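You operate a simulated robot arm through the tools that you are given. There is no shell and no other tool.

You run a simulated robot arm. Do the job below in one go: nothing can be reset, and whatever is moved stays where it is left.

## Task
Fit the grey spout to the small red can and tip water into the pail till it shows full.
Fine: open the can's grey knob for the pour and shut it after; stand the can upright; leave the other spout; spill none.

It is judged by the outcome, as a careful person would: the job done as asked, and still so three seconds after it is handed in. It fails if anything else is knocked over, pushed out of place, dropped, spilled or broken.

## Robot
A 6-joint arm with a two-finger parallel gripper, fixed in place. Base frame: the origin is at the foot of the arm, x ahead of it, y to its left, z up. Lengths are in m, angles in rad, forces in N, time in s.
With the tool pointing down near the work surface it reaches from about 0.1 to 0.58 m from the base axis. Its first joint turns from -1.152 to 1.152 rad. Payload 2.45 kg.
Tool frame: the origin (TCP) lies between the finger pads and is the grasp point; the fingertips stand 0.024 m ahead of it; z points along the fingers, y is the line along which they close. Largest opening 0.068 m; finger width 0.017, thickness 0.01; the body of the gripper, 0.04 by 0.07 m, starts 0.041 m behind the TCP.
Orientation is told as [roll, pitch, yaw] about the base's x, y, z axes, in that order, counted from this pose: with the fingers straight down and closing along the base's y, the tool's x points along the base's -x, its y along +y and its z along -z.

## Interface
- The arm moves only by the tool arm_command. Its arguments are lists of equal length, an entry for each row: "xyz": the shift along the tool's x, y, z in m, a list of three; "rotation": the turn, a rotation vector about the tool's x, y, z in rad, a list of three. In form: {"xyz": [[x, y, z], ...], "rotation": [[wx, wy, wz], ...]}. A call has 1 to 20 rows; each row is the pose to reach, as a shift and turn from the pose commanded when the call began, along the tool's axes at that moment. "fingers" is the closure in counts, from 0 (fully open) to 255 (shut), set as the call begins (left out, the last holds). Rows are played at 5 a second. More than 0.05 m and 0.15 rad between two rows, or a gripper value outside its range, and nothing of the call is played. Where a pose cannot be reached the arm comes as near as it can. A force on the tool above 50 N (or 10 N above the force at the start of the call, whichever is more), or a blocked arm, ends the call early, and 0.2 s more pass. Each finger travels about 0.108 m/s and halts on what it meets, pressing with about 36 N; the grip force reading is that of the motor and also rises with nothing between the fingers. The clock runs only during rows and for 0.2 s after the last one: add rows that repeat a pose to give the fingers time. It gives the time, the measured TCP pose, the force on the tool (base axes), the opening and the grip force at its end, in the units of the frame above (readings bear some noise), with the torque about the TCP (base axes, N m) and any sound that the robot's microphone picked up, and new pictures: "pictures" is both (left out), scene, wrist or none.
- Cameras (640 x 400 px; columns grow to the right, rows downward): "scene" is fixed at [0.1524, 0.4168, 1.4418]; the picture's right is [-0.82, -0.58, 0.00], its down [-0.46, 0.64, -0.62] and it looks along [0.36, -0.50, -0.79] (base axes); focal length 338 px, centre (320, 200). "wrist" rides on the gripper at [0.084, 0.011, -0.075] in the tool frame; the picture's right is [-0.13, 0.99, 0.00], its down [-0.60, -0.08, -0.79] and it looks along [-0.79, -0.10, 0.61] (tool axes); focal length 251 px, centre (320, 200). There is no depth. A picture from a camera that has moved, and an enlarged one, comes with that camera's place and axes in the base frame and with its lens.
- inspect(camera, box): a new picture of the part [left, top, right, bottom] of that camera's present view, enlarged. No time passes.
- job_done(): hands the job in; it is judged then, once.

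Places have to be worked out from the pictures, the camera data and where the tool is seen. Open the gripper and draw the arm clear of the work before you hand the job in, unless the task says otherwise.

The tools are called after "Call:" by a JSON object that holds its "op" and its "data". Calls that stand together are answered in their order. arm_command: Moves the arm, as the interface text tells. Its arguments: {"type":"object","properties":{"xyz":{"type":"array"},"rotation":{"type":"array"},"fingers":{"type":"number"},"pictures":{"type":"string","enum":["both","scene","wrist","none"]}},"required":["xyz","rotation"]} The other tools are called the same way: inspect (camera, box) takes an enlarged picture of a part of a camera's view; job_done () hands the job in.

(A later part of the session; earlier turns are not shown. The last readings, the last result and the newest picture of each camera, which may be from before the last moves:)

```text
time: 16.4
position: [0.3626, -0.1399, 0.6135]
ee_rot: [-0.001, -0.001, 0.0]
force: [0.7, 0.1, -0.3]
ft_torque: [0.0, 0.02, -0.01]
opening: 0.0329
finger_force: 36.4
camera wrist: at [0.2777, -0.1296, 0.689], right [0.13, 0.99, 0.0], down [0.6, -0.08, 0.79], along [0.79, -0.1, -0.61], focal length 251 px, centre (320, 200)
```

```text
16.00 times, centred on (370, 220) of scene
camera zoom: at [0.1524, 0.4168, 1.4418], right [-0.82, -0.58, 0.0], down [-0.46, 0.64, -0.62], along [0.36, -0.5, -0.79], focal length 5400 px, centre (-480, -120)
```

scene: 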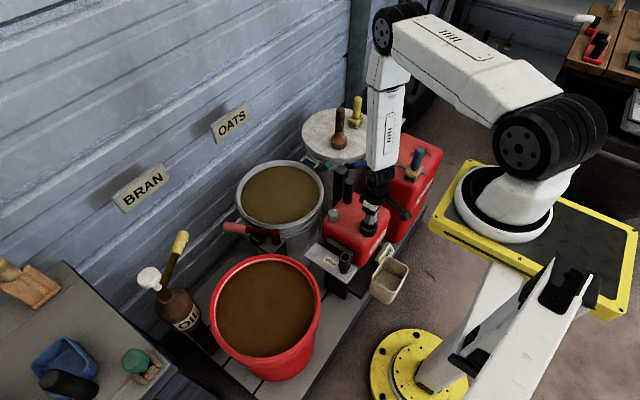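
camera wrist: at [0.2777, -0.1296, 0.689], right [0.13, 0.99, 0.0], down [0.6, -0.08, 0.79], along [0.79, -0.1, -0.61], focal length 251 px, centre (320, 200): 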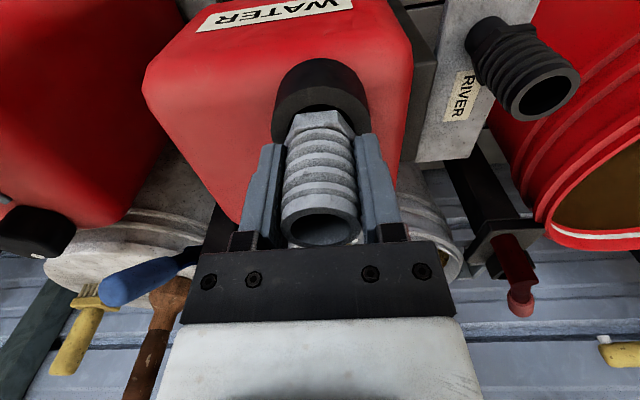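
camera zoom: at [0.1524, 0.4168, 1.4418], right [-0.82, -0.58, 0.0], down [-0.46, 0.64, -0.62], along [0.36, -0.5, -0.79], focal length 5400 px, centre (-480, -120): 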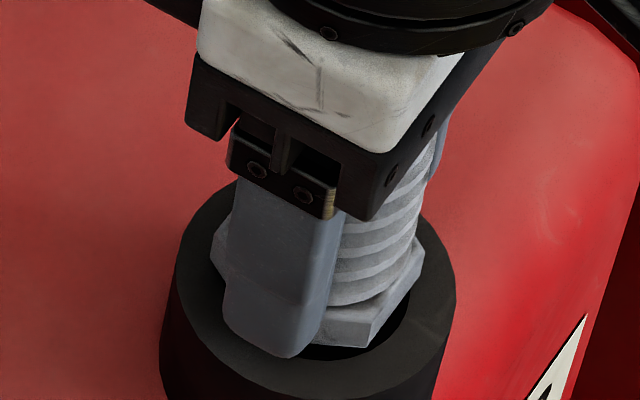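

Forces are back to zero; the flange still seems about 4–5 mm above the ring, so it probably needs turning. I press lightly and turn clockwise (tightening) by 0.6 rad while watching torque, height and sound.

Call:
{"op": "arm_command", "data": {"xyz": [[0, 0, 0.0008], [0, 0, 0.0008], [0, 0, 0.0008], [0, 0, 0.0008], [0, 0, 0.0008], [0, 0, 0.0008], [0, 0, 0.0008]], "rotation": [[0, 0, 0], [0, 0, 0.12], [0, 0, 0.24], [0, 0, 0.36], [0, 0, 0.48], [0, 0, 0.6], [0, 0, 0.6]], "fingers": 255, "pictures": "both"}}

Call:
{"op": "inspect", "data": {"camera": "scene", "box": [356, 208, 384, 232]}}

```text
time: 18.0
position: [0.3622, -0.1398, 0.6126]
ee_rot: [0.001, -0.001, -0.602]
force: [-0.3, 0.5, 1.7]
ft_torque: [0.01, -0.06, 0.02]
opening: 0.0329
finger_force: 35.9
camera wrist: at [0.2993, -0.0832, 0.6878], right [0.67, 0.74, 0.0], down [0.45, -0.41, 0.79], along [0.59, -0.53, -0.61], focal length 251 px, centre (320, 200)
```

scene: 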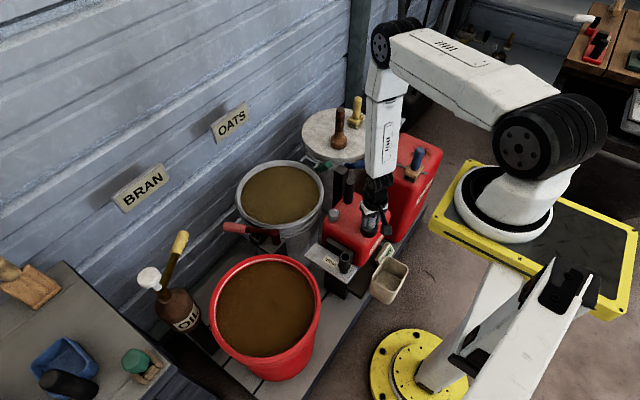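
wrist: 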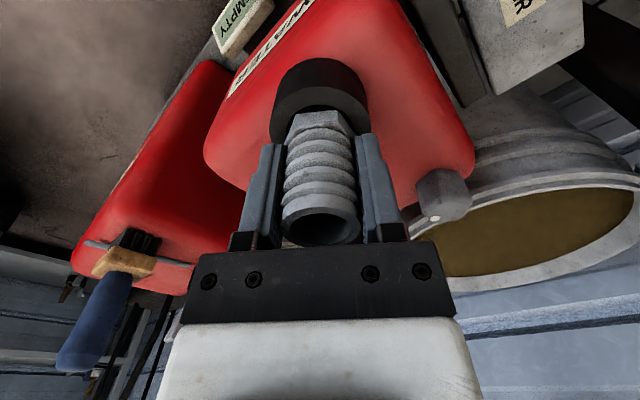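

```text
16.00 times, centred on (370, 220) of scene
camera zoom: at [0.1524, 0.4168, 1.4418], right [-0.82, -0.58, 0.0], down [-0.46, 0.64, -0.62], along [0.36, -0.5, -0.79], focal length 5400 px, centre (-480, -120)
```

zoom: 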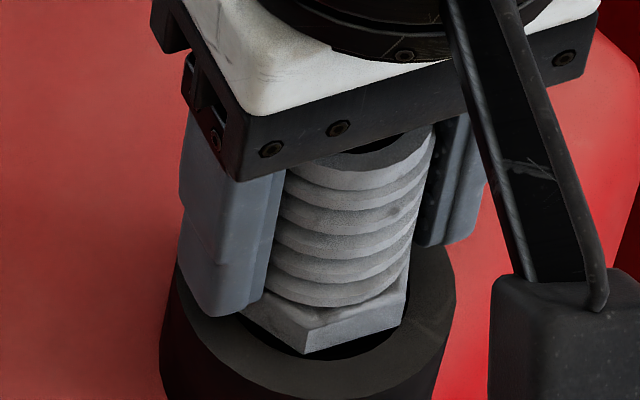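

The turn met no torque at all. I look closer at the joint from both cameras to see how far the flange is from the ring.

Call:
{"op": "inspect", "data": {"camera": "scene", "box": [354, 214, 386, 238]}}

Call:
{"op": "inspect", "data": {"camera": "wrist", "box": [250, 45, 390, 145]}}

```text
16.00 times, centred on (370, 226) of scene
camera zoom: at [0.1524, 0.4168, 1.4418], right [-0.82, -0.58, 0.0], down [-0.46, 0.64, -0.62], along [0.36, -0.5, -0.79], focal length 5400 px, centre (-480, -216)
```

zoom: 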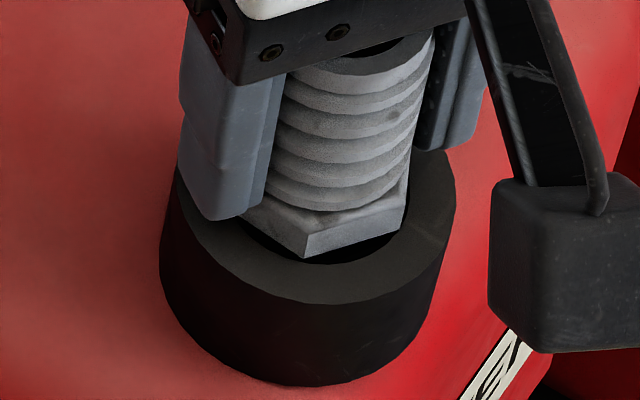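

```text
4.00 times, centred on (320, 95) of wrist
camera zoom: at [0.2993, -0.0832, 0.6878], right [0.67, 0.74, 0.0], down [0.45, -0.41, 0.79], along [0.59, -0.53, -0.61], focal length 1006 px, centre (320, 620)
```

zoom: 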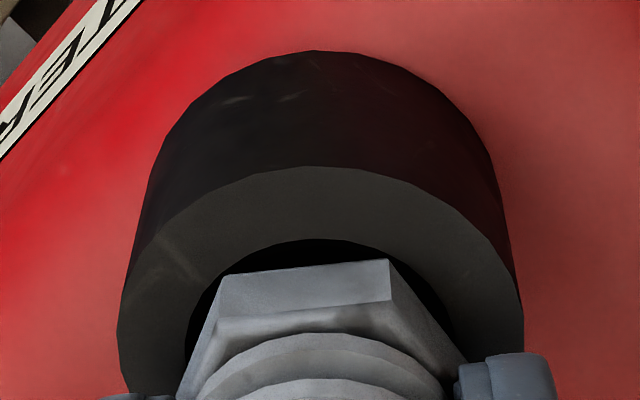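

Previously the side forces were nearly equal to the axial one, which suggests the stem was catching on an inner chamfer; after the small shift the load is nearly zero. I continue lowering in 1 mm steps at this alignment.

Call:
{"op": "arm_command", "data": {"xyz": [[0, 0, 0.001], [0, 0, 0.002], [0, 0, 0.003], [0, 0, 0.003]], "rotation": [[0, 0, 0], [0, 0, 0], [0, 0, 0], [0, 0, 0]], "fingers": 255, "pictures": "wrist"}}

Call:
{"op": "inspect", "data": {"camera": "scene", "box": [354, 214, 386, 238]}}

Call:
{"op": "inspect", "data": {"camera": "wrist", "box": [250, 45, 390, 145]}}

```text
time: 19.0
position: [0.3609, -0.1388, 0.611]
ee_rot: [0.001, 0.002, -0.601]
force: [-13.9, -5.2, 20.7]
ft_torque: [-0.18, 0.08, -0.09]
opening: 0.033
finger_force: 36.2
camera wrist: at [0.2979, -0.0834, 0.685], right [0.67, 0.74, 0.0], down [0.46, -0.41, 0.79], along [0.59, -0.53, -0.61], focal length 251 px, centre (320, 200)
```

wrist: 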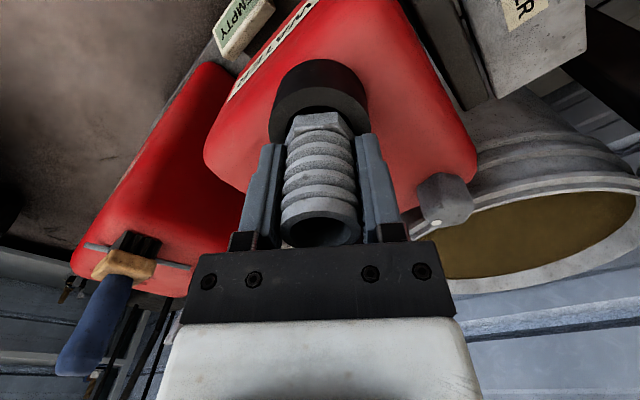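

```text
16.00 times, centred on (370, 226) of scene
camera zoom: at [0.1519, 0.4168, 1.4418], right [-0.82, -0.58, 0.0], down [-0.46, 0.64, -0.62], along [0.36, -0.5, -0.79], focal length 5400 px, centre (-480, -216)
```

zoom: 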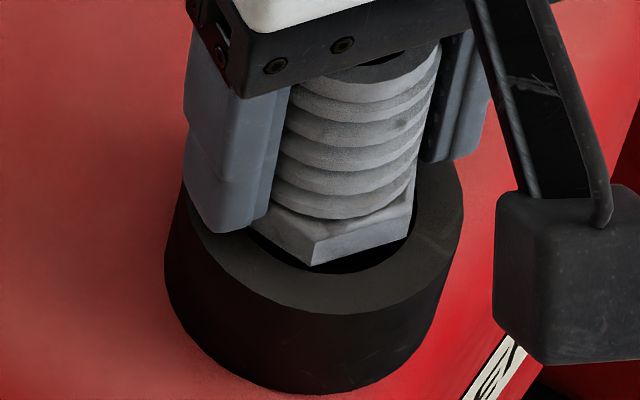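

```text
4.00 times, centred on (320, 95) of wrist
camera zoom: at [0.2979, -0.0834, 0.685], right [0.67, 0.74, 0.0], down [0.46, -0.41, 0.79], along [0.59, -0.53, -0.61], focal length 1006 px, centre (320, 620)
```

zoom: 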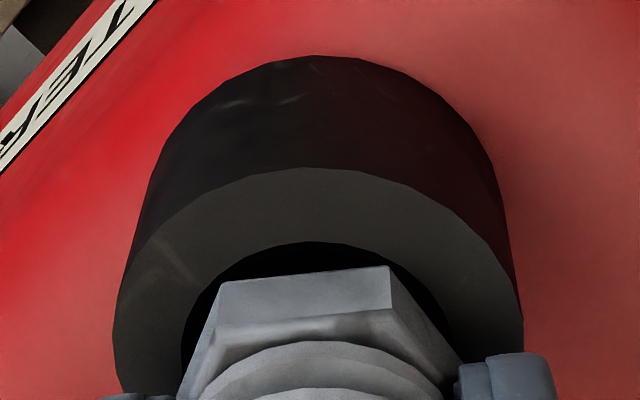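

The stem appears to be resting on the floor inside the ring (about 28 mm deep), so it is fully in and only the lock is missing. I ease the push and keep turning clockwise up to about a quarter turn and a bit, watching torque and sound.

Call:
{"op": "arm_command", "data": {"xyz": [[0, 0, -0.0015], [0, 0, -0.0015], [0, 0, -0.0015], [0, 0, -0.0015], [0, 0, -0.0015], [0, 0, -0.0015], [0, 0, -0.0015], [0, 0, -0.0015], [0, 0, -0.0015]], "rotation": [[0, 0, 0], [0, 0, 0.14], [0, 0, 0.28], [0, 0, 0.42], [0, 0, 0.56], [0, 0, 0.7], [0, 0, 0.84], [0, 0, 0.98], [0, 0, 0.98]], "fingers": 255, "pictures": "both"}}

Call:
{"op": "inspect", "data": {"camera": "scene", "box": [354, 214, 386, 238]}}

Call:
{"op": "inspect", "data": {"camera": "wrist", "box": [250, 45, 390, 145]}}

```text
time: 21.0
position: [0.3625, -0.1401, 0.6114]
ee_rot: [-0.002, 0.0, -1.582]
force: [3.6, 11.8, -2.7]
ft_torque: [0.63, -0.17, 0.07]
opening: 0.0332
finger_force: 36.3
camera wrist: at [0.3737, -0.0562, 0.6862], right [0.99, -0.14, 0.0], down [-0.08, -0.6, 0.79], along [-0.11, -0.79, -0.61], focal length 251 px, centre (320, 200)
```

scene: 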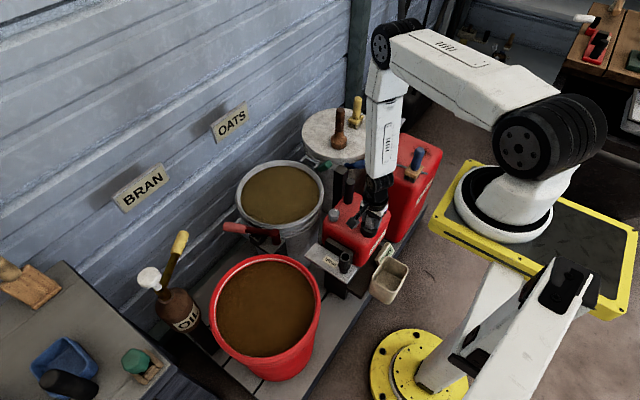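
wrist: 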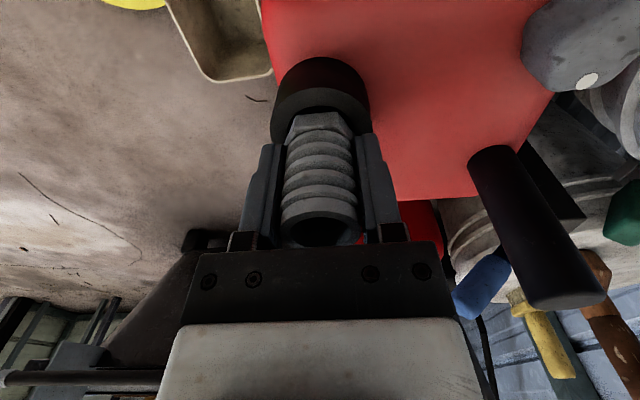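

```text
16.00 times, centred on (370, 226) of scene
camera zoom: at [0.1525, 0.4169, 1.4417], right [-0.82, -0.58, 0.0], down [-0.46, 0.64, -0.62], along [0.36, -0.5, -0.79], focal length 5400 px, centre (-480, -216)
```

zoom: 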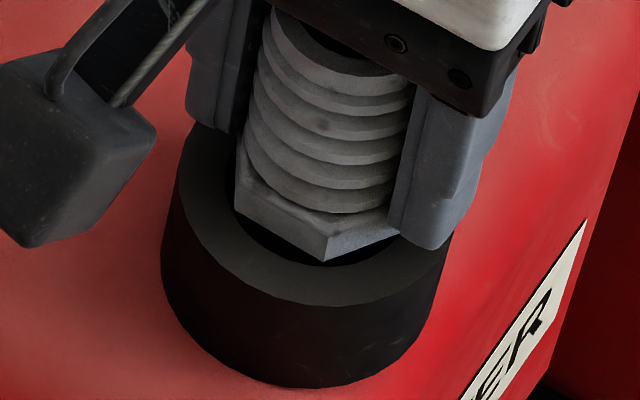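

```text
4.00 times, centred on (320, 95) of wrist
camera zoom: at [0.3737, -0.0562, 0.6862], right [0.99, -0.14, 0.0], down [-0.08, -0.6, 0.79], along [-0.11, -0.79, -0.61], focal length 1006 px, centre (320, 620)
```

zoom: 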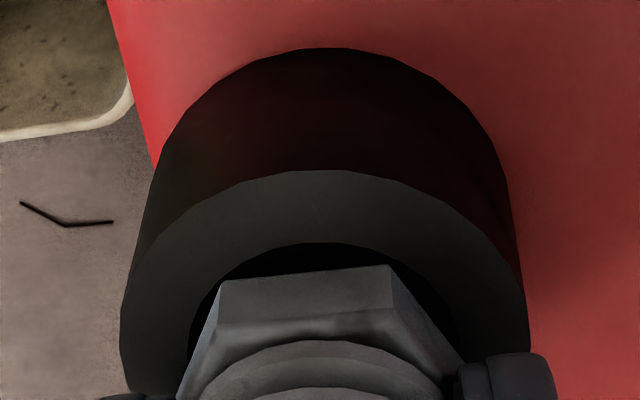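

After the quarter turn there is no twist resistance, only a side load of about 12 N because the spout sits slightly off the tool axis. I relieve that (+1 mm in y) and then test by raising 3 mm whether the spout is held by the can.

Call:
{"op": "arm_command", "data": {"xyz": [[0.001, 0.0003, 0], [0.001, 0.0003, -0.001], [0.001, 0.0003, -0.002], [0.001, 0.0003, -0.003], [0.001, 0.0003, -0.003]], "rotation": [[0, 0, 0], [0, 0, 0], [0, 0, 0], [0, 0, 0], [0, 0, 0]], "fingers": 255, "pictures": "wrist"}}

Call:
{"op": "inspect", "data": {"camera": "wrist", "box": [250, 45, 390, 145]}}

Call:
{"op": "inspect", "data": {"camera": "scene", "box": [354, 214, 386, 238]}}

```text
time: 22.2
position: [0.3624, -0.1391, 0.6135]
ee_rot: [0.0, 0.002, -1.58]
force: [-0.2, 0.4, -1.5]
ft_torque: [0.02, -0.03, -0.02]
opening: 0.0335
finger_force: 35.6
camera wrist: at [0.3745, -0.0555, 0.6892], right [0.99, -0.14, 0.0], down [-0.08, -0.6, 0.79], along [-0.11, -0.79, -0.61], focal length 251 px, centre (320, 200)
```

wrist: 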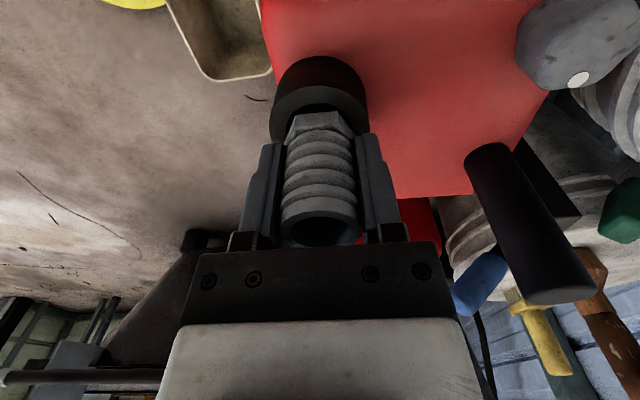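

```text
4.00 times, centred on (320, 95) of wrist
camera zoom: at [0.3745, -0.0555, 0.6892], right [0.99, -0.14, 0.0], down [-0.08, -0.6, 0.79], along [-0.11, -0.79, -0.61], focal length 1006 px, centre (320, 620)
```

zoom: 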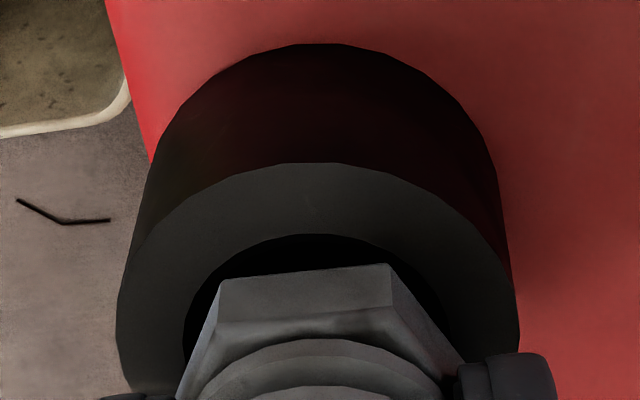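

```text
16.00 times, centred on (370, 226) of scene
camera zoom: at [0.1524, 0.4168, 1.4418], right [-0.82, -0.58, 0.0], down [-0.46, 0.64, -0.62], along [0.36, -0.5, -0.79], focal length 5400 px, centre (-480, -216)
```

zoom: 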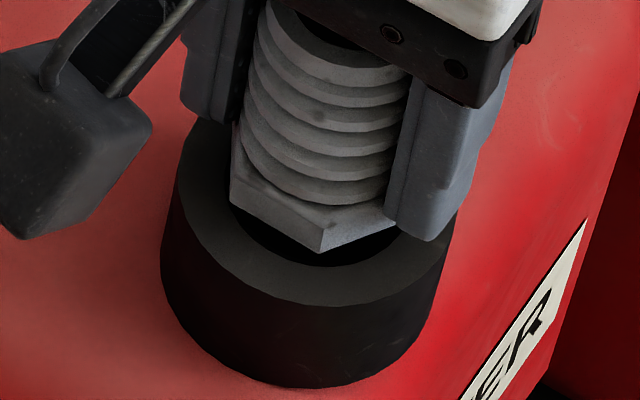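

It lifted freely with only the spout's weight (-1.5 N), so nothing has latched yet, and it is now laterally centred. I lower it to firm contact again, release it, and then check whether the joint holds once let go.

Call:
{"op": "arm_command", "data": {"xyz": [[0, 0, 0.001], [0, 0, 0.002], [0, 0, 0.003], [0, 0, 0.004], [0, 0, 0.004]], "rotation": [[0, 0, 0], [0, 0, 0], [0, 0, 0], [0, 0, 0], [0, 0, 0]], "fingers": 255, "pictures": "wrist"}}

Call:
{"op": "inspect", "data": {"camera": "wrist", "box": [250, 45, 390, 145]}}

```text
time: 23.4
position: [0.363, -0.1398, 0.6093]
ee_rot: [0.002, -0.001, -1.579]
force: [-2.1, -0.2, 12.9]
ft_torque: [0.02, -0.19, -0.01]
opening: 0.0331
finger_force: 36.0
camera wrist: at [0.3743, -0.0554, 0.6855], right [0.99, -0.14, 0.0], down [-0.08, -0.6, 0.79], along [-0.11, -0.79, -0.61], focal length 251 px, centre (320, 200)
```

wrist: 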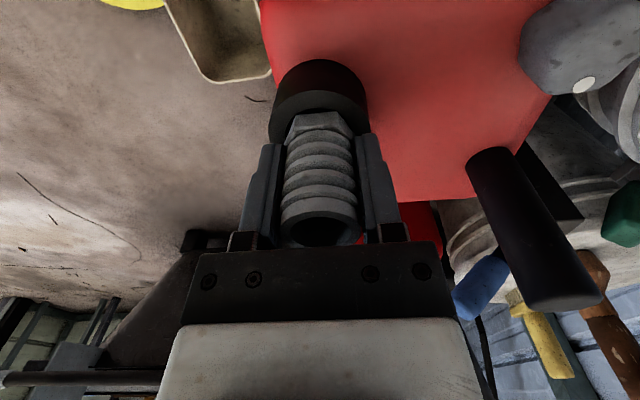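

```text
4.00 times, centred on (320, 95) of wrist
camera zoom: at [0.3743, -0.0554, 0.6855], right [0.99, -0.14, 0.0], down [-0.08, -0.6, 0.79], along [-0.11, -0.79, -0.61], focal length 1006 px, centre (320, 620)
```

zoom: 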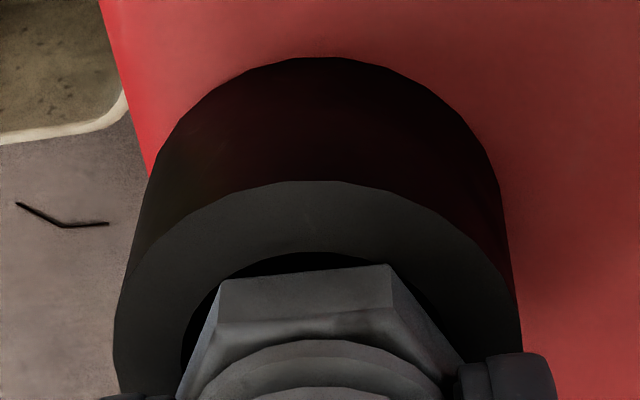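

Now the spout went about 2 mm deeper than before with almost no side load, so part of the earlier stop was jamming. I press another 2 mm at this alignment to see if it goes further.

Call:
{"op": "arm_command", "data": {"xyz": [[0, 0, 0.0007], [0, 0, 0.0014], [0, 0, 0.002], [0, 0, 0.002]], "rotation": [[0, 0, 0], [0, 0, 0], [0, 0, 0], [0, 0, 0]], "fingers": 255, "pictures": "wrist"}}

Call:
{"op": "inspect", "data": {"camera": "wrist", "box": [250, 45, 390, 145]}}

Call:
{"op": "inspect", "data": {"camera": "scene", "box": [354, 214, 386, 238]}}

```text
time: 24.4
position: [0.3638, -0.1378, 0.6086]
ee_rot: [-0.005, 0.0, -1.581]
force: [-7.3, -3.3, 20.0]
ft_torque: [-0.11, -0.19, -0.02]
opening: 0.033
finger_force: 36.1
camera wrist: at [0.3744, -0.0544, 0.6831], right [0.99, -0.14, 0.0], down [-0.08, -0.6, 0.79], along [-0.11, -0.79, -0.61], focal length 251 px, centre (320, 200)
```

wrist: 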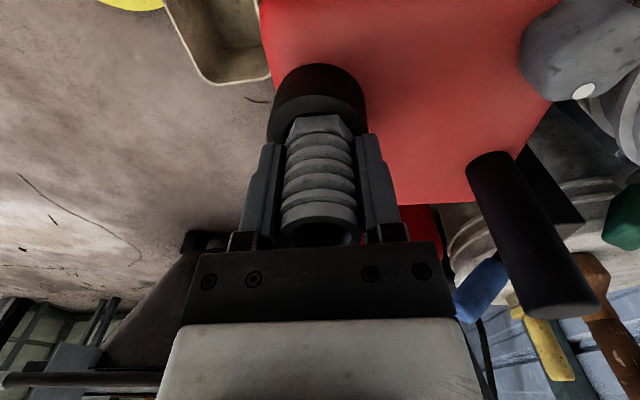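

```text
4.00 times, centred on (320, 95) of wrist
camera zoom: at [0.3744, -0.0544, 0.6831], right [0.99, -0.14, 0.0], down [-0.08, -0.6, 0.79], along [-0.11, -0.79, -0.61], focal length 1006 px, centre (320, 620)
```

zoom: 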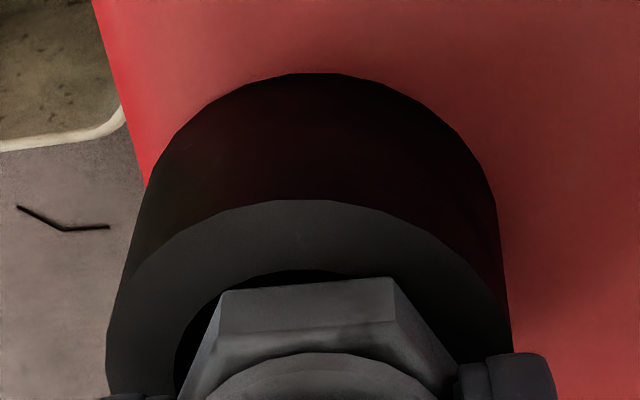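

```text
16.00 times, centred on (370, 226) of scene
camera zoom: at [0.152, 0.4168, 1.4418], right [-0.82, -0.58, 0.0], down [-0.46, 0.64, -0.62], along [0.36, -0.5, -0.79], focal length 5400 px, centre (-480, -216)
```

zoom: 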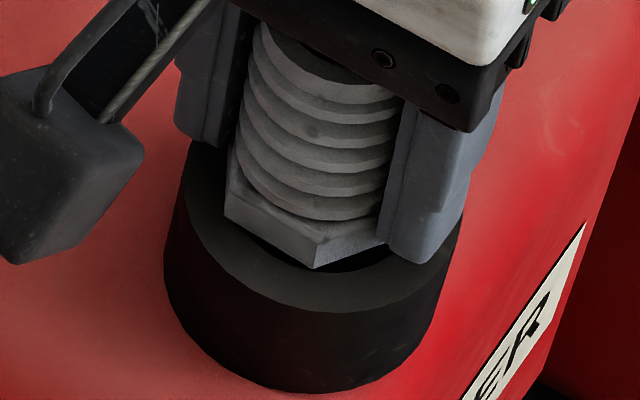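

The spout is at the floor of the ring (stem bottom near z 0.556, equal to the can top), so it cannot go deeper. I relax the load, recentre, and let go to see whether it stays put or latches.

Call:
{"op": "arm_command", "data": {"xyz": [[0, 0, -0.001], [0, 0, -0.0017], [0, 0, -0.0017]], "rotation": [[0, 0, 0], [0, 0, 0], [0, 0, 0]], "fingers": 255, "pictures": "none"}}

Call:
{"op": "arm_command", "data": {"xyz": [[0, 0, 0], [0, 0, 0], [0, 0, 0], [0, 0, 0]], "rotation": [[0, 0, 0], [0, 0, 0], [0, 0, 0], [0, 0, 0]], "fingers": 60, "pictures": "wrist"}}

Call:
{"op": "inspect", "data": {"camera": "wrist", "box": [250, 45, 390, 145]}}

Call:
{"op": "inspect", "data": {"camera": "scene", "box": [354, 214, 386, 238]}}

```text
time: 25.2
position: [0.3631, -0.1381, 0.61]
ee_rot: [-0.001, 0.001, -1.58]
force: [-1.8, 0.7, -0.2]
ft_torque: [0.03, 0.05, 0.01]
opening: 0.0329
finger_force: 36.2
```

```text
time: 26.2
position: [0.363, -0.1393, 0.6106]
ee_rot: [0.0, 0.0, -1.578]
force: [-0.4, 0.0, 0.6]
ft_torque: [0.0, 0.04, 0.04]
opening: 0.0518
finger_force: 0.0
camera wrist: at [0.3743, -0.0549, 0.6851], right [0.99, -0.14, 0.0], down [-0.08, -0.6, 0.79], along [-0.11, -0.79, -0.61], focal length 251 px, centre (320, 200)
```

wrist: 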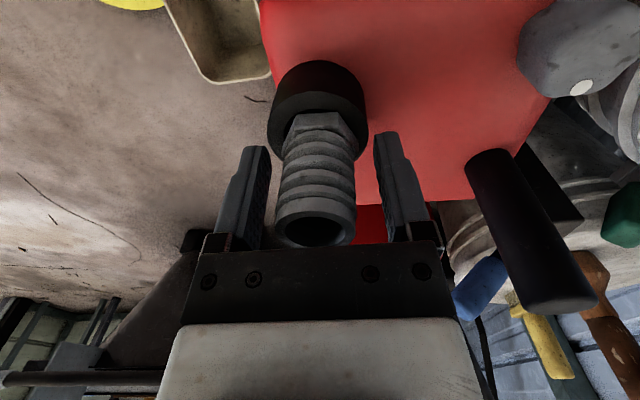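

```text
4.00 times, centred on (320, 95) of wrist
camera zoom: at [0.3743, -0.0549, 0.6851], right [0.99, -0.14, 0.0], down [-0.08, -0.6, 0.79], along [-0.11, -0.79, -0.61], focal length 1006 px, centre (320, 620)
```

zoom: 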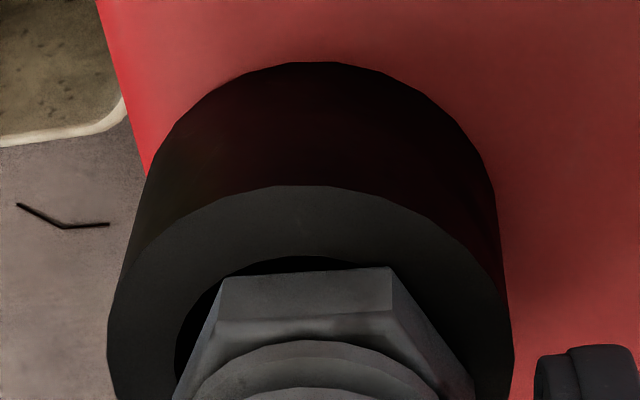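

```text
16.00 times, centred on (370, 226) of scene
camera zoom: at [0.1524, 0.4168, 1.4418], right [-0.82, -0.58, 0.0], down [-0.46, 0.64, -0.62], along [0.36, -0.5, -0.79], focal length 5400 px, centre (-480, -216)
```

zoom: 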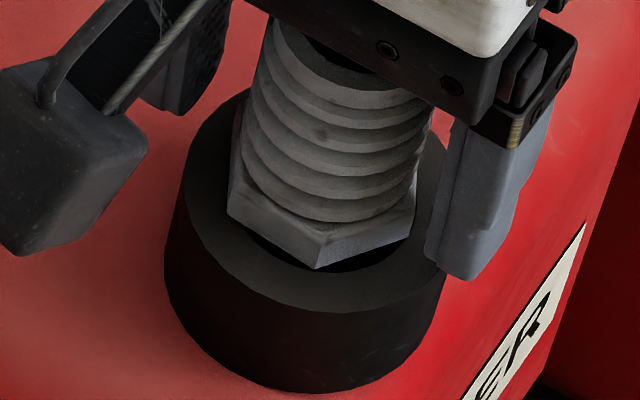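

The spout stands in the mouth by itself, slightly raised flange, no click heard. I regrasp and lift 3 mm to test if it is held now.

Call:
{"op": "arm_command", "data": {"xyz": [[0, 0, 0], [0, 0, 0], [0, 0, 0]], "rotation": [[0, 0, 0], [0, 0, 0], [0, 0, 0]], "fingers": 255, "pictures": "none"}}

Call:
{"op": "arm_command", "data": {"xyz": [[0, 0, -0.001], [0, 0, -0.002], [0, 0, -0.003], [0, 0, -0.003]], "rotation": [[0, 0, 0], [0, 0, 0], [0, 0, 0], [0, 0, 0]], "fingers": 255, "pictures": "wrist"}}

Call:
{"op": "inspect", "data": {"camera": "wrist", "box": [250, 45, 390, 145]}}

```text
time: 27.0
position: [0.362, -0.139, 0.6109]
ee_rot: [-0.001, -0.001, -1.579]
force: [-0.2, 0.6, 0.5]
ft_torque: [0.03, -0.02, -0.02]
opening: 0.033
finger_force: 35.9
```

```text
time: 28.0
position: [0.3627, -0.1387, 0.6132]
ee_rot: [-0.002, -0.001, -1.579]
force: [0.3, 0.1, -0.8]
ft_torque: [0.02, 0.05, -0.03]
opening: 0.0331
finger_force: 36.1
camera wrist: at [0.3743, -0.055, 0.6884], right [0.99, -0.14, 0.0], down [-0.08, -0.6, 0.79], along [-0.11, -0.79, -0.61], focal length 251 px, centre (320, 200)
```

wrist: 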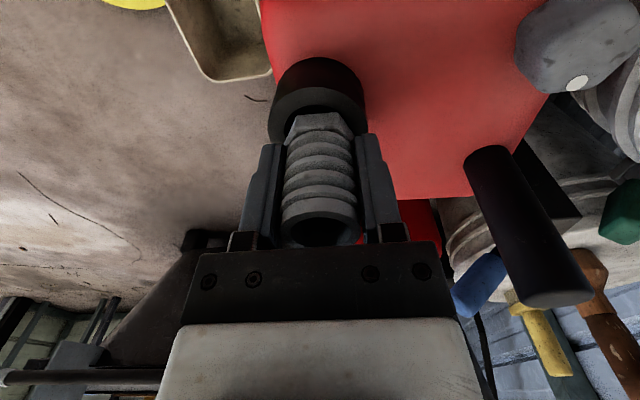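

```text
4.00 times, centred on (320, 95) of wrist
camera zoom: at [0.3743, -0.055, 0.6884], right [0.99, -0.14, 0.0], down [-0.08, -0.6, 0.79], along [-0.11, -0.79, -0.61], focal length 1006 px, centre (320, 620)
```

zoom: 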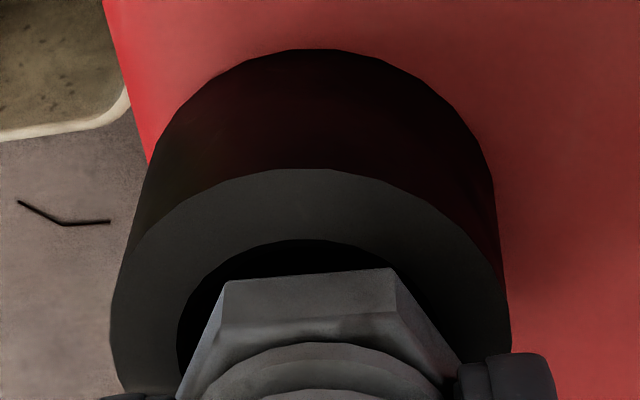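

The spout still lifts out freely, so it likely has to be screwed in. I set it back down, release, and swing the open gripper counter-clockwise to get a long clockwise turning stroke.

Call:
{"op": "arm_command", "data": {"xyz": [[0, 0, 0.0015], [0, 0, 0.003], [0, 0, 0.003]], "rotation": [[0, 0, 0], [0, 0, 0], [0, 0, 0]], "fingers": 255, "pictures": "none"}}

Call:
{"op": "arm_command", "data": {"xyz": [[0, 0, 0], [0, 0, 0], [0, 0, 0]], "rotation": [[0, 0, 0], [0, 0, 0], [0, 0, 0]], "fingers": 0, "pictures": "none"}}

Call:
{"op": "arm_command", "data": {"xyz": [[0, 0, 0], [0, 0, 0], [0, 0, 0], [0, 0, 0], [0, 0, 0], [0, 0, 0], [0, 0, 0], [0, 0, 0], [0, 0, 0], [0, 0, 0], [0, 0, 0], [0, 0, 0], [0, 0, 0], [0, 0, 0], [0, 0, 0], [0, 0, 0], [0, 0, 0], [0, 0, 0], [0, 0, 0], [0, 0, 0]], "rotation": [[0, 0, -0.14], [0, 0, -0.28], [0, 0, -0.42], [0, 0, -0.56], [0, 0, -0.7], [0, 0, -0.84], [0, 0, -0.98], [0, 0, -1.12], [0, 0, -1.26], [0, 0, -1.4], [0, 0, -1.54], [0, 0, -1.68], [0, 0, -1.82], [0, 0, -1.96], [0, 0, -2.1], [0, 0, -2.24], [0, 0, -2.38], [0, 0, -2.52], [0, 0, -2.66], [0, 0, -2.8]], "fingers": 0, "pictures": "both"}}

Call:
{"op": "inspect", "data": {"camera": "wrist", "box": [230, 45, 410, 245]}}

```text
time: 28.8
position: [0.3627, -0.1391, 0.609]
ee_rot: [-0.001, -0.001, -1.58]
force: [-3.2, -0.3, 7.4]
ft_torque: [0.0, -0.05, 0.02]
opening: 0.0329
finger_force: 35.7
```

```text
time: 29.6
position: [0.3624, -0.1383, 0.6104]
ee_rot: [-0.001, 0.0, -1.578]
force: [0.3, 0.8, 0.1]
ft_torque: [0.0, -0.02, -0.01]
opening: 0.0679
finger_force: 0.0
```

```text
time: 33.8
position: [0.3631, -0.1403, 0.6102]
ee_rot: [0.0, 0.0, 1.224]
force: [-0.6, -0.3, 0.2]
ft_torque: [0.02, 0.0, -0.02]
opening: 0.068
finger_force: 0.1
camera wrist: at [0.3233, -0.2151, 0.6848], right [-0.89, 0.46, 0.0], down [0.28, 0.54, 0.79], along [0.36, 0.7, -0.61], focal length 251 px, centre (320, 200)
```

scene: 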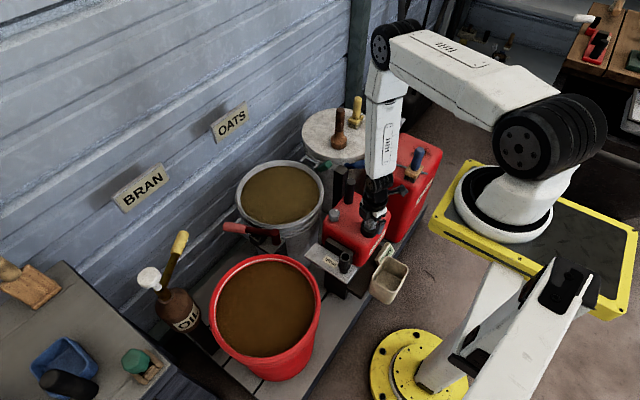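
wrist: 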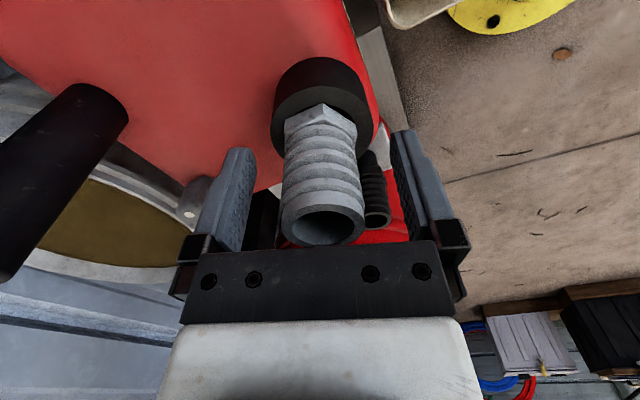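

```text
2.00 times, centred on (320, 145) of wrist
camera zoom: at [0.3233, -0.2151, 0.6848], right [-0.89, 0.46, 0.0], down [0.28, 0.54, 0.79], along [0.36, 0.7, -0.61], focal length 503 px, centre (320, 310)
```

zoom: 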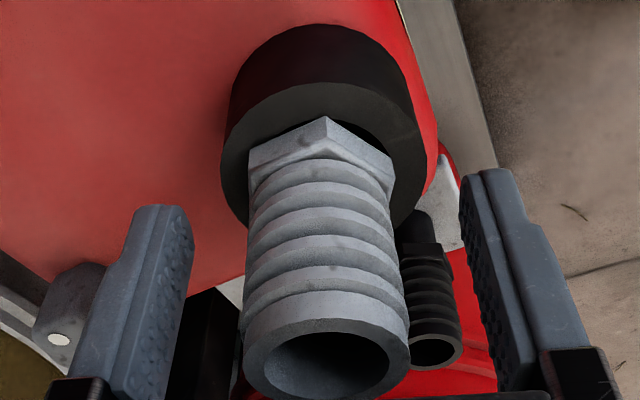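

The gripper swung freely to yaw +1.22 with the spout still upright between the fingers. I regrasp, press lightly and turn clockwise by 2.8 rad, watching torque and sound.

Call:
{"op": "arm_command", "data": {"xyz": [[0, 0, 0], [0, 0, 0], [0, 0, 0], [0, 0, 0.0004], [0, 0, 0.0008]], "rotation": [[0, 0, 0], [0, 0, 0], [0, 0, 0], [0, 0, 0], [0, 0, 0]], "fingers": 255, "pictures": "none"}}

Call:
{"op": "arm_command", "data": {"xyz": [[0, 0, 0], [0, 0, 0], [0, 0, 0], [0, 0, 0], [0, 0, 0], [0, 0, 0], [0, 0, 0]], "rotation": [[0, 0, 0.1], [0, 0, 0.2], [0, 0, 0.3], [0, 0, 0.4], [0, 0, 0.5], [0, 0, 0.6], [0, 0, 0.7]], "fingers": 255, "pictures": "wrist"}}

Call:
{"op": "inspect", "data": {"camera": "wrist", "box": [250, 45, 390, 145]}}

```text
time: 35.0
position: [0.3623, -0.1405, 0.6089]
ee_rot: [0.0, 0.0, 1.219]
force: [-3.3, 1.2, 17.2]
ft_torque: [-0.09, -0.16, 0.0]
opening: 0.0324
finger_force: 35.7
```

```text
time: 36.6
position: [0.3624, -0.1392, 0.6092]
ee_rot: [0.0, -0.001, 0.515]
force: [-4.9, 4.9, 9.0]
ft_torque: [0.12, -0.01, 0.06]
opening: 0.0326
finger_force: 36.1
camera wrist: at [0.2836, -0.1715, 0.6839], right [-0.38, 0.93, 0.0], down [0.56, 0.23, 0.79], along [0.73, 0.3, -0.61], focal length 251 px, centre (320, 200)
```

wrist: 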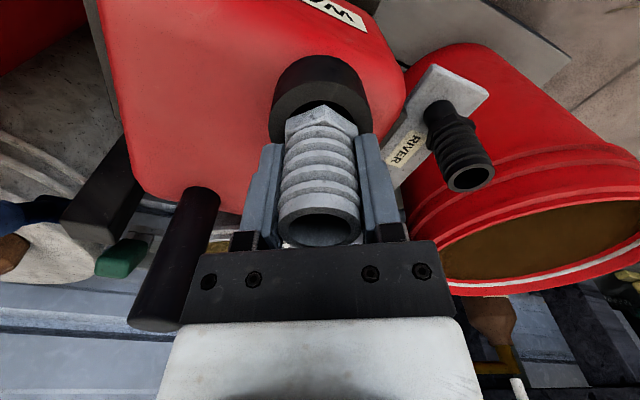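

```text
4.00 times, centred on (320, 95) of wrist
camera zoom: at [0.2836, -0.1715, 0.6839], right [-0.38, 0.93, 0.0], down [0.56, 0.23, 0.79], along [0.73, 0.3, -0.61], focal length 1006 px, centre (320, 620)
```

zoom: 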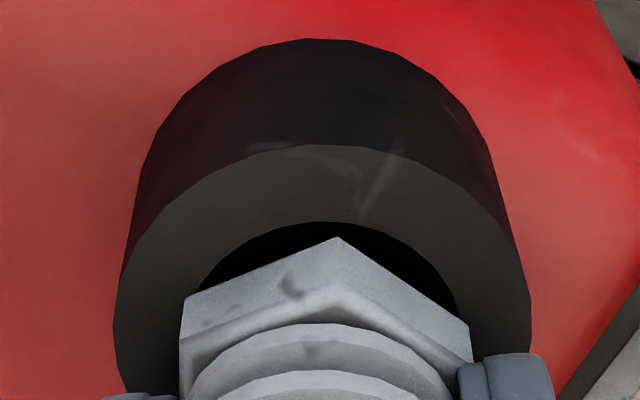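

Axial force dropped from 17 to 9 N during the turn, which may be a thread drawing down or just settling. I continue turning clockwise.

Call:
{"op": "arm_command", "data": {"xyz": [[0, 0, 0], [0, 0, 0], [0, 0, 0], [0, 0, 0], [0, 0, 0], [0, 0, 0], [0, 0, 0], [0, 0, 0], [0, 0, 0], [0, 0, 0]], "rotation": [[0, 0, 0.12], [0, 0, 0.24], [0, 0, 0.36], [0, 0, 0.48], [0, 0, 0.6], [0, 0, 0.72], [0, 0, 0.84], [0, 0, 0.96], [0, 0, 1.08], [0, 0, 1.2]], "fingers": 255, "pictures": "wrist"}}

Call:
{"op": "inspect", "data": {"camera": "wrist", "box": [250, 45, 390, 145]}}

Call:
{"op": "inspect", "data": {"camera": "scene", "box": [354, 214, 386, 238]}}

```text
time: 38.8
position: [0.3617, -0.1396, 0.6085]
ee_rot: [0.0, 0.0, -0.683]
force: [-1.3, 0.9, 0.9]
ft_torque: [0.03, 0.03, 0.02]
opening: 0.0327
finger_force: 35.8
camera wrist: at [0.3042, -0.0779, 0.6843], right [0.73, 0.69, 0.0], down [0.42, -0.44, 0.79], along [0.55, -0.58, -0.61], focal length 251 px, centre (320, 200)
```

wrist: 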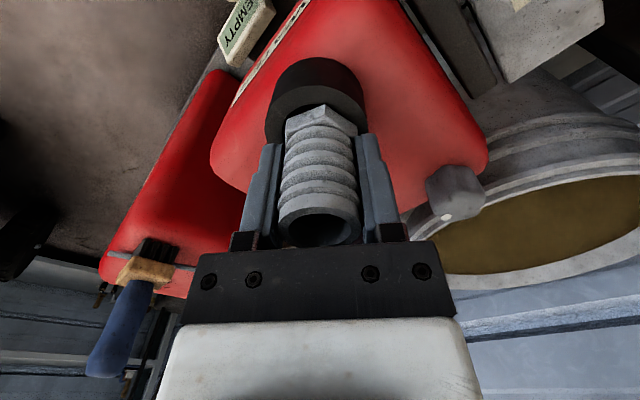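

```text
4.00 times, centred on (320, 95) of wrist
camera zoom: at [0.3042, -0.0779, 0.6843], right [0.73, 0.69, 0.0], down [0.42, -0.44, 0.79], along [0.55, -0.58, -0.61], focal length 1006 px, centre (320, 620)
```

zoom: 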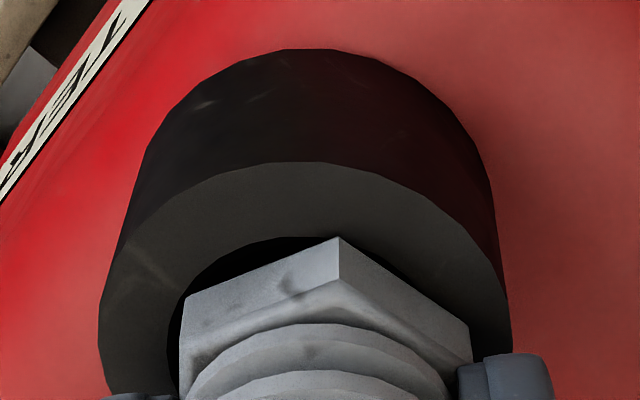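

```text
16.00 times, centred on (370, 226) of scene
camera zoom: at [0.1524, 0.4168, 1.4418], right [-0.82, -0.58, 0.0], down [-0.46, 0.64, -0.62], along [0.36, -0.5, -0.79], focal length 5400 px, centre (-480, -216)
```

zoom: 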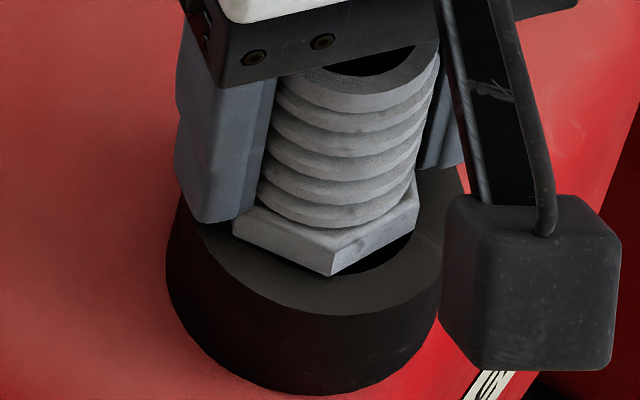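

The axial load has bled off to about zero while the flange looks lower, as if a thread draws it in. I add a light press again and continue clockwise, then check.

Call:
{"op": "arm_command", "data": {"xyz": [[0, 0, 0.0006], [0, 0, 0.0008], [0, 0, 0.001], [0, 0, 0.0012], [0, 0, 0.0012], [0, 0, 0.0012], [0, 0, 0.0012], [0, 0, 0.0012]], "rotation": [[0, 0, 0], [0, 0, 0.14], [0, 0, 0.28], [0, 0, 0.42], [0, 0, 0.56], [0, 0, 0.7], [0, 0, 0.84], [0, 0, 0.98]], "fingers": 255, "pictures": "wrist"}}

Call:
{"op": "inspect", "data": {"camera": "wrist", "box": [250, 45, 390, 145]}}

Call:
{"op": "inspect", "data": {"camera": "scene", "box": [354, 214, 386, 238]}}

```text
time: 40.6
position: [0.3614, -0.1388, 0.6069]
ee_rot: [-0.003, 0.001, -1.66]
force: [-19.6, -4.2, 32.6]
ft_torque: [-0.06, 0.12, 0.37]
opening: 0.0323
finger_force: 36.0
camera wrist: at [0.3799, -0.0564, 0.683], right [0.98, -0.22, 0.0], down [-0.13, -0.6, 0.79], along [-0.18, -0.77, -0.61], focal length 251 px, centre (320, 200)
```

wrist: 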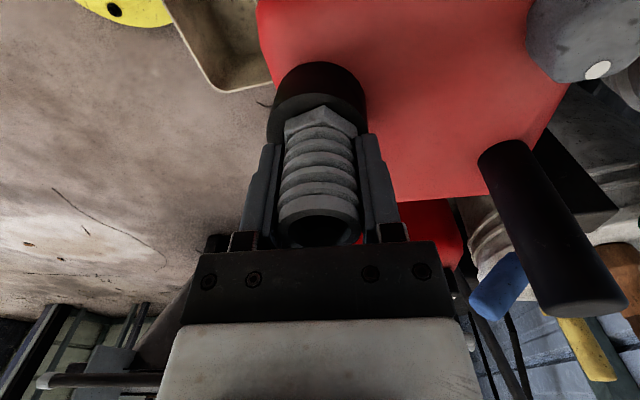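

```text
4.00 times, centred on (320, 95) of wrist
camera zoom: at [0.3799, -0.0564, 0.683], right [0.98, -0.22, 0.0], down [-0.13, -0.6, 0.79], along [-0.18, -0.77, -0.61], focal length 1006 px, centre (320, 620)
```

zoom: 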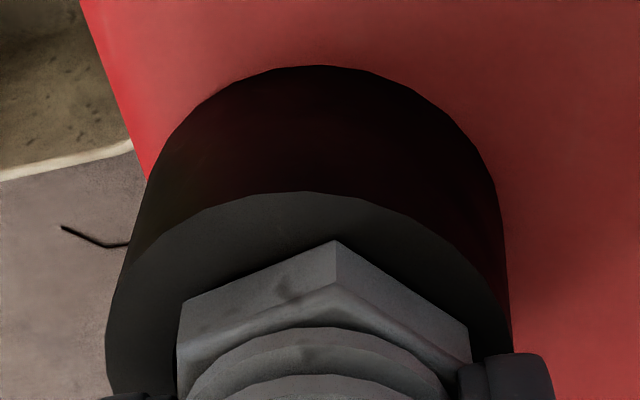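

```text
16.00 times, centred on (370, 226) of scene
camera zoom: at [0.1517, 0.4168, 1.4418], right [-0.82, -0.58, 0.0], down [-0.46, 0.64, -0.62], along [0.36, -0.5, -0.79], focal length 5400 px, centre (-480, -216)
```

zoom: 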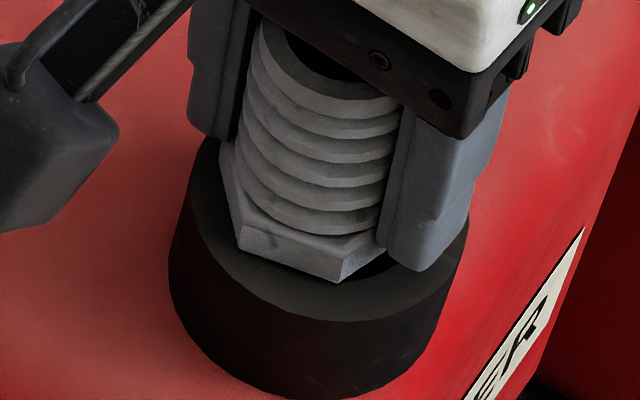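

Now the flange is down on the ring, with rising torque (0.37 N m) and axial force, so it was indeed a screw fit. I ease off the push and the side load, and then check by a gentle pull.

Call:
{"op": "arm_command", "data": {"xyz": [[0, 0, -0.0006], [0, 0, -0.0012], [0, 0, -0.0012]], "rotation": [[0, 0, 0], [0, 0, 0], [0, 0, 0]], "fingers": 255, "pictures": "wrist"}}

Call:
{"op": "inspect", "data": {"camera": "wrist", "box": [250, 45, 390, 145]}}

Call:
{"op": "inspect", "data": {"camera": "scene", "box": [354, 214, 386, 238]}}

```text
time: 41.4
position: [0.3631, -0.1399, 0.6081]
ee_rot: [0.0, -0.002, -1.658]
force: [-6.9, 1.7, 4.9]
ft_torque: [0.08, 0.11, 0.03]
opening: 0.0323
finger_force: 35.7
camera wrist: at [0.3812, -0.0563, 0.6838], right [0.98, -0.22, 0.0], down [-0.13, -0.59, 0.79], along [-0.17, -0.77, -0.61], focal length 251 px, centre (320, 200)
```

wrist: 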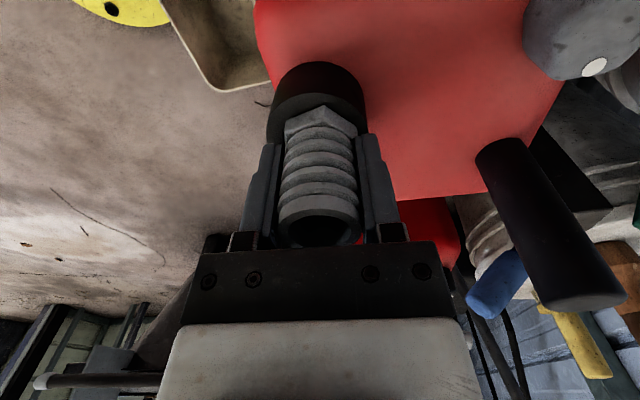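

```text
4.00 times, centred on (320, 95) of wrist
camera zoom: at [0.3812, -0.0563, 0.6838], right [0.98, -0.22, 0.0], down [-0.13, -0.59, 0.79], along [-0.17, -0.77, -0.61], focal length 1006 px, centre (320, 620)
```

zoom: 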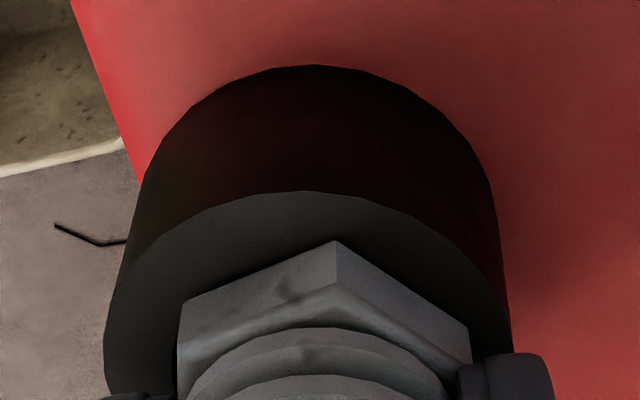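

```text
16.00 times, centred on (370, 226) of scene
camera zoom: at [0.1522, 0.4168, 1.4418], right [-0.82, -0.58, 0.0], down [-0.46, 0.64, -0.62], along [0.36, -0.5, -0.79], focal length 5400 px, centre (-480, -216)
```

zoom: 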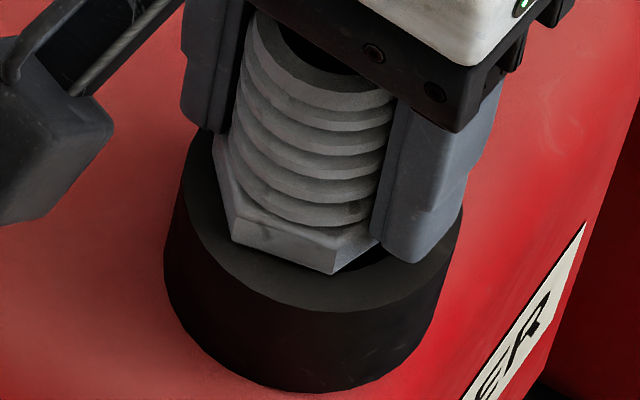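

The load is mostly relaxed and the flange remains at the ring. I pull up gently by 1.2 mm to test if the thread holds.

Call:
{"op": "arm_command", "data": {"xyz": [[0, 0, -0.0006], [0, 0, -0.0012], [0, 0, -0.0012]], "rotation": [[0, 0, 0], [0, 0, 0], [0, 0, 0]], "fingers": 255, "pictures": "wrist"}}

Call:
{"op": "inspect", "data": {"camera": "wrist", "box": [250, 45, 390, 145]}}

```text
time: 42.2
position: [0.3632, -0.1388, 0.6099]
ee_rot: [0.001, 0.0, -1.659]
force: [-0.3, 0.0, -0.2]
ft_torque: [0.01, 0.02, 0.01]
opening: 0.0324
finger_force: 36.1
camera wrist: at [0.3819, -0.0565, 0.6854], right [0.98, -0.22, 0.0], down [-0.13, -0.59, 0.79], along [-0.17, -0.78, -0.61], focal length 251 px, centre (320, 200)
```

wrist: 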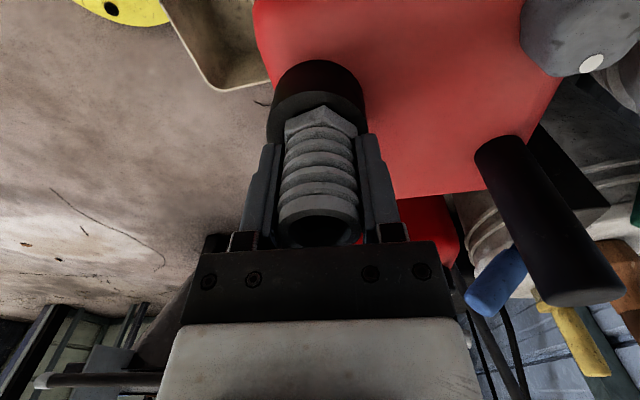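

```text
4.00 times, centred on (320, 95) of wrist
camera zoom: at [0.3819, -0.0565, 0.6854], right [0.98, -0.22, 0.0], down [-0.13, -0.59, 0.79], along [-0.17, -0.78, -0.61], focal length 1006 px, centre (320, 620)
```

zoom: 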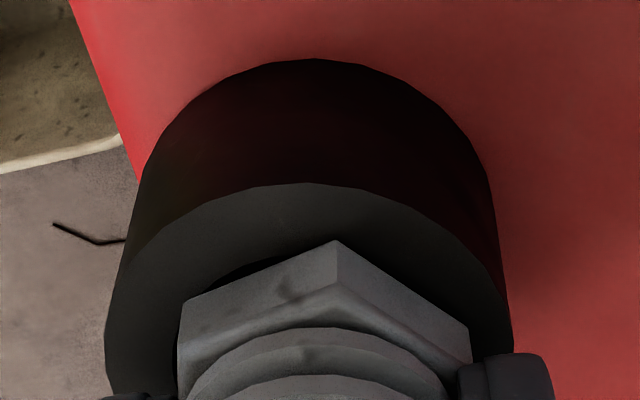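

The reading is about zero and the flange seems to have risen slightly, which is ambiguous. I pull a further 1.5 mm to find out.

Call:
{"op": "arm_command", "data": {"xyz": [[0, 0, -0.0008], [0, 0, -0.0016], [0, 0, -0.0016]], "rotation": [[0, 0, 0], [0, 0, 0], [0, 0, 0]], "fingers": 255, "pictures": "wrist"}}

Call:
{"op": "inspect", "data": {"camera": "wrist", "box": [250, 45, 390, 145]}}

Call:
{"op": "inspect", "data": {"camera": "scene", "box": [354, 214, 386, 238]}}

```text
time: 43.0
position: [0.3625, -0.1385, 0.6123]
ee_rot: [0.0, -0.002, -1.66]
force: [-0.5, -0.6, -1.2]
ft_torque: [0.0, -0.01, -0.01]
opening: 0.0324
finger_force: 36.2
camera wrist: at [0.3806, -0.0565, 0.6869], right [0.98, -0.22, 0.0], down [-0.13, -0.59, 0.79], along [-0.17, -0.77, -0.61], focal length 251 px, centre (320, 200)
```

wrist: 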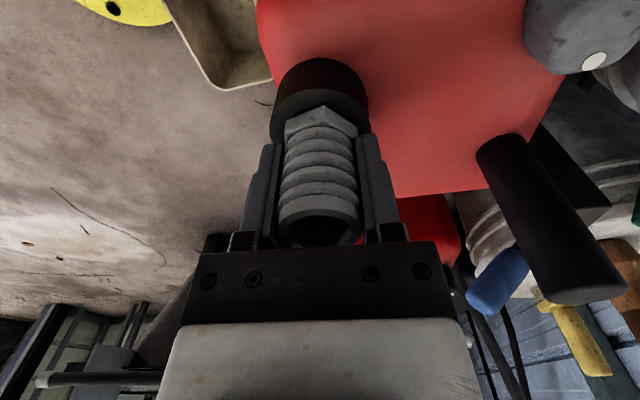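

```text
4.00 times, centred on (320, 95) of wrist
camera zoom: at [0.3806, -0.0565, 0.6869], right [0.98, -0.22, 0.0], down [-0.13, -0.59, 0.79], along [-0.17, -0.77, -0.61], focal length 1006 px, centre (320, 620)
```

zoom: 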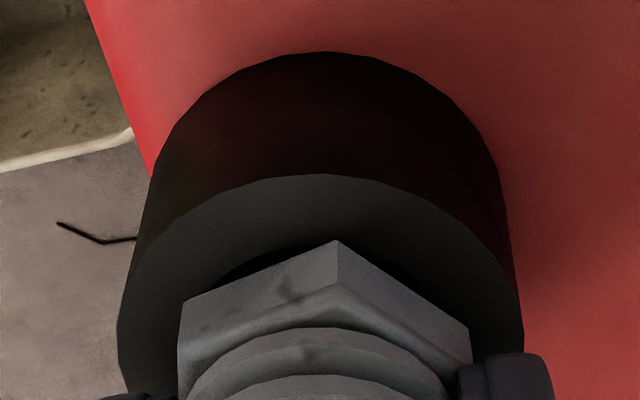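

```text
16.00 times, centred on (370, 226) of scene
camera zoom: at [0.1524, 0.4168, 1.4418], right [-0.82, -0.58, 0.0], down [-0.46, 0.64, -0.62], along [0.36, -0.5, -0.79], focal length 5400 px, centre (-480, -216)
```

zoom: 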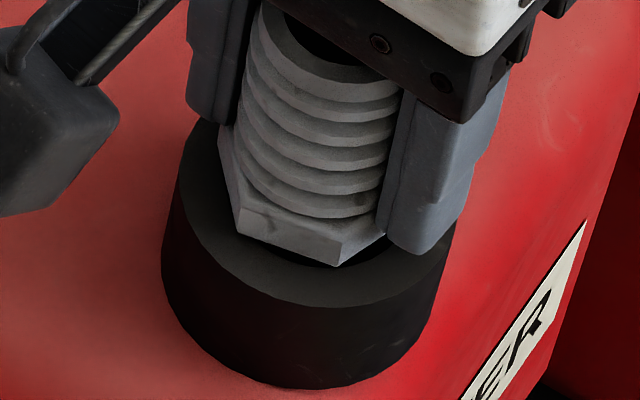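

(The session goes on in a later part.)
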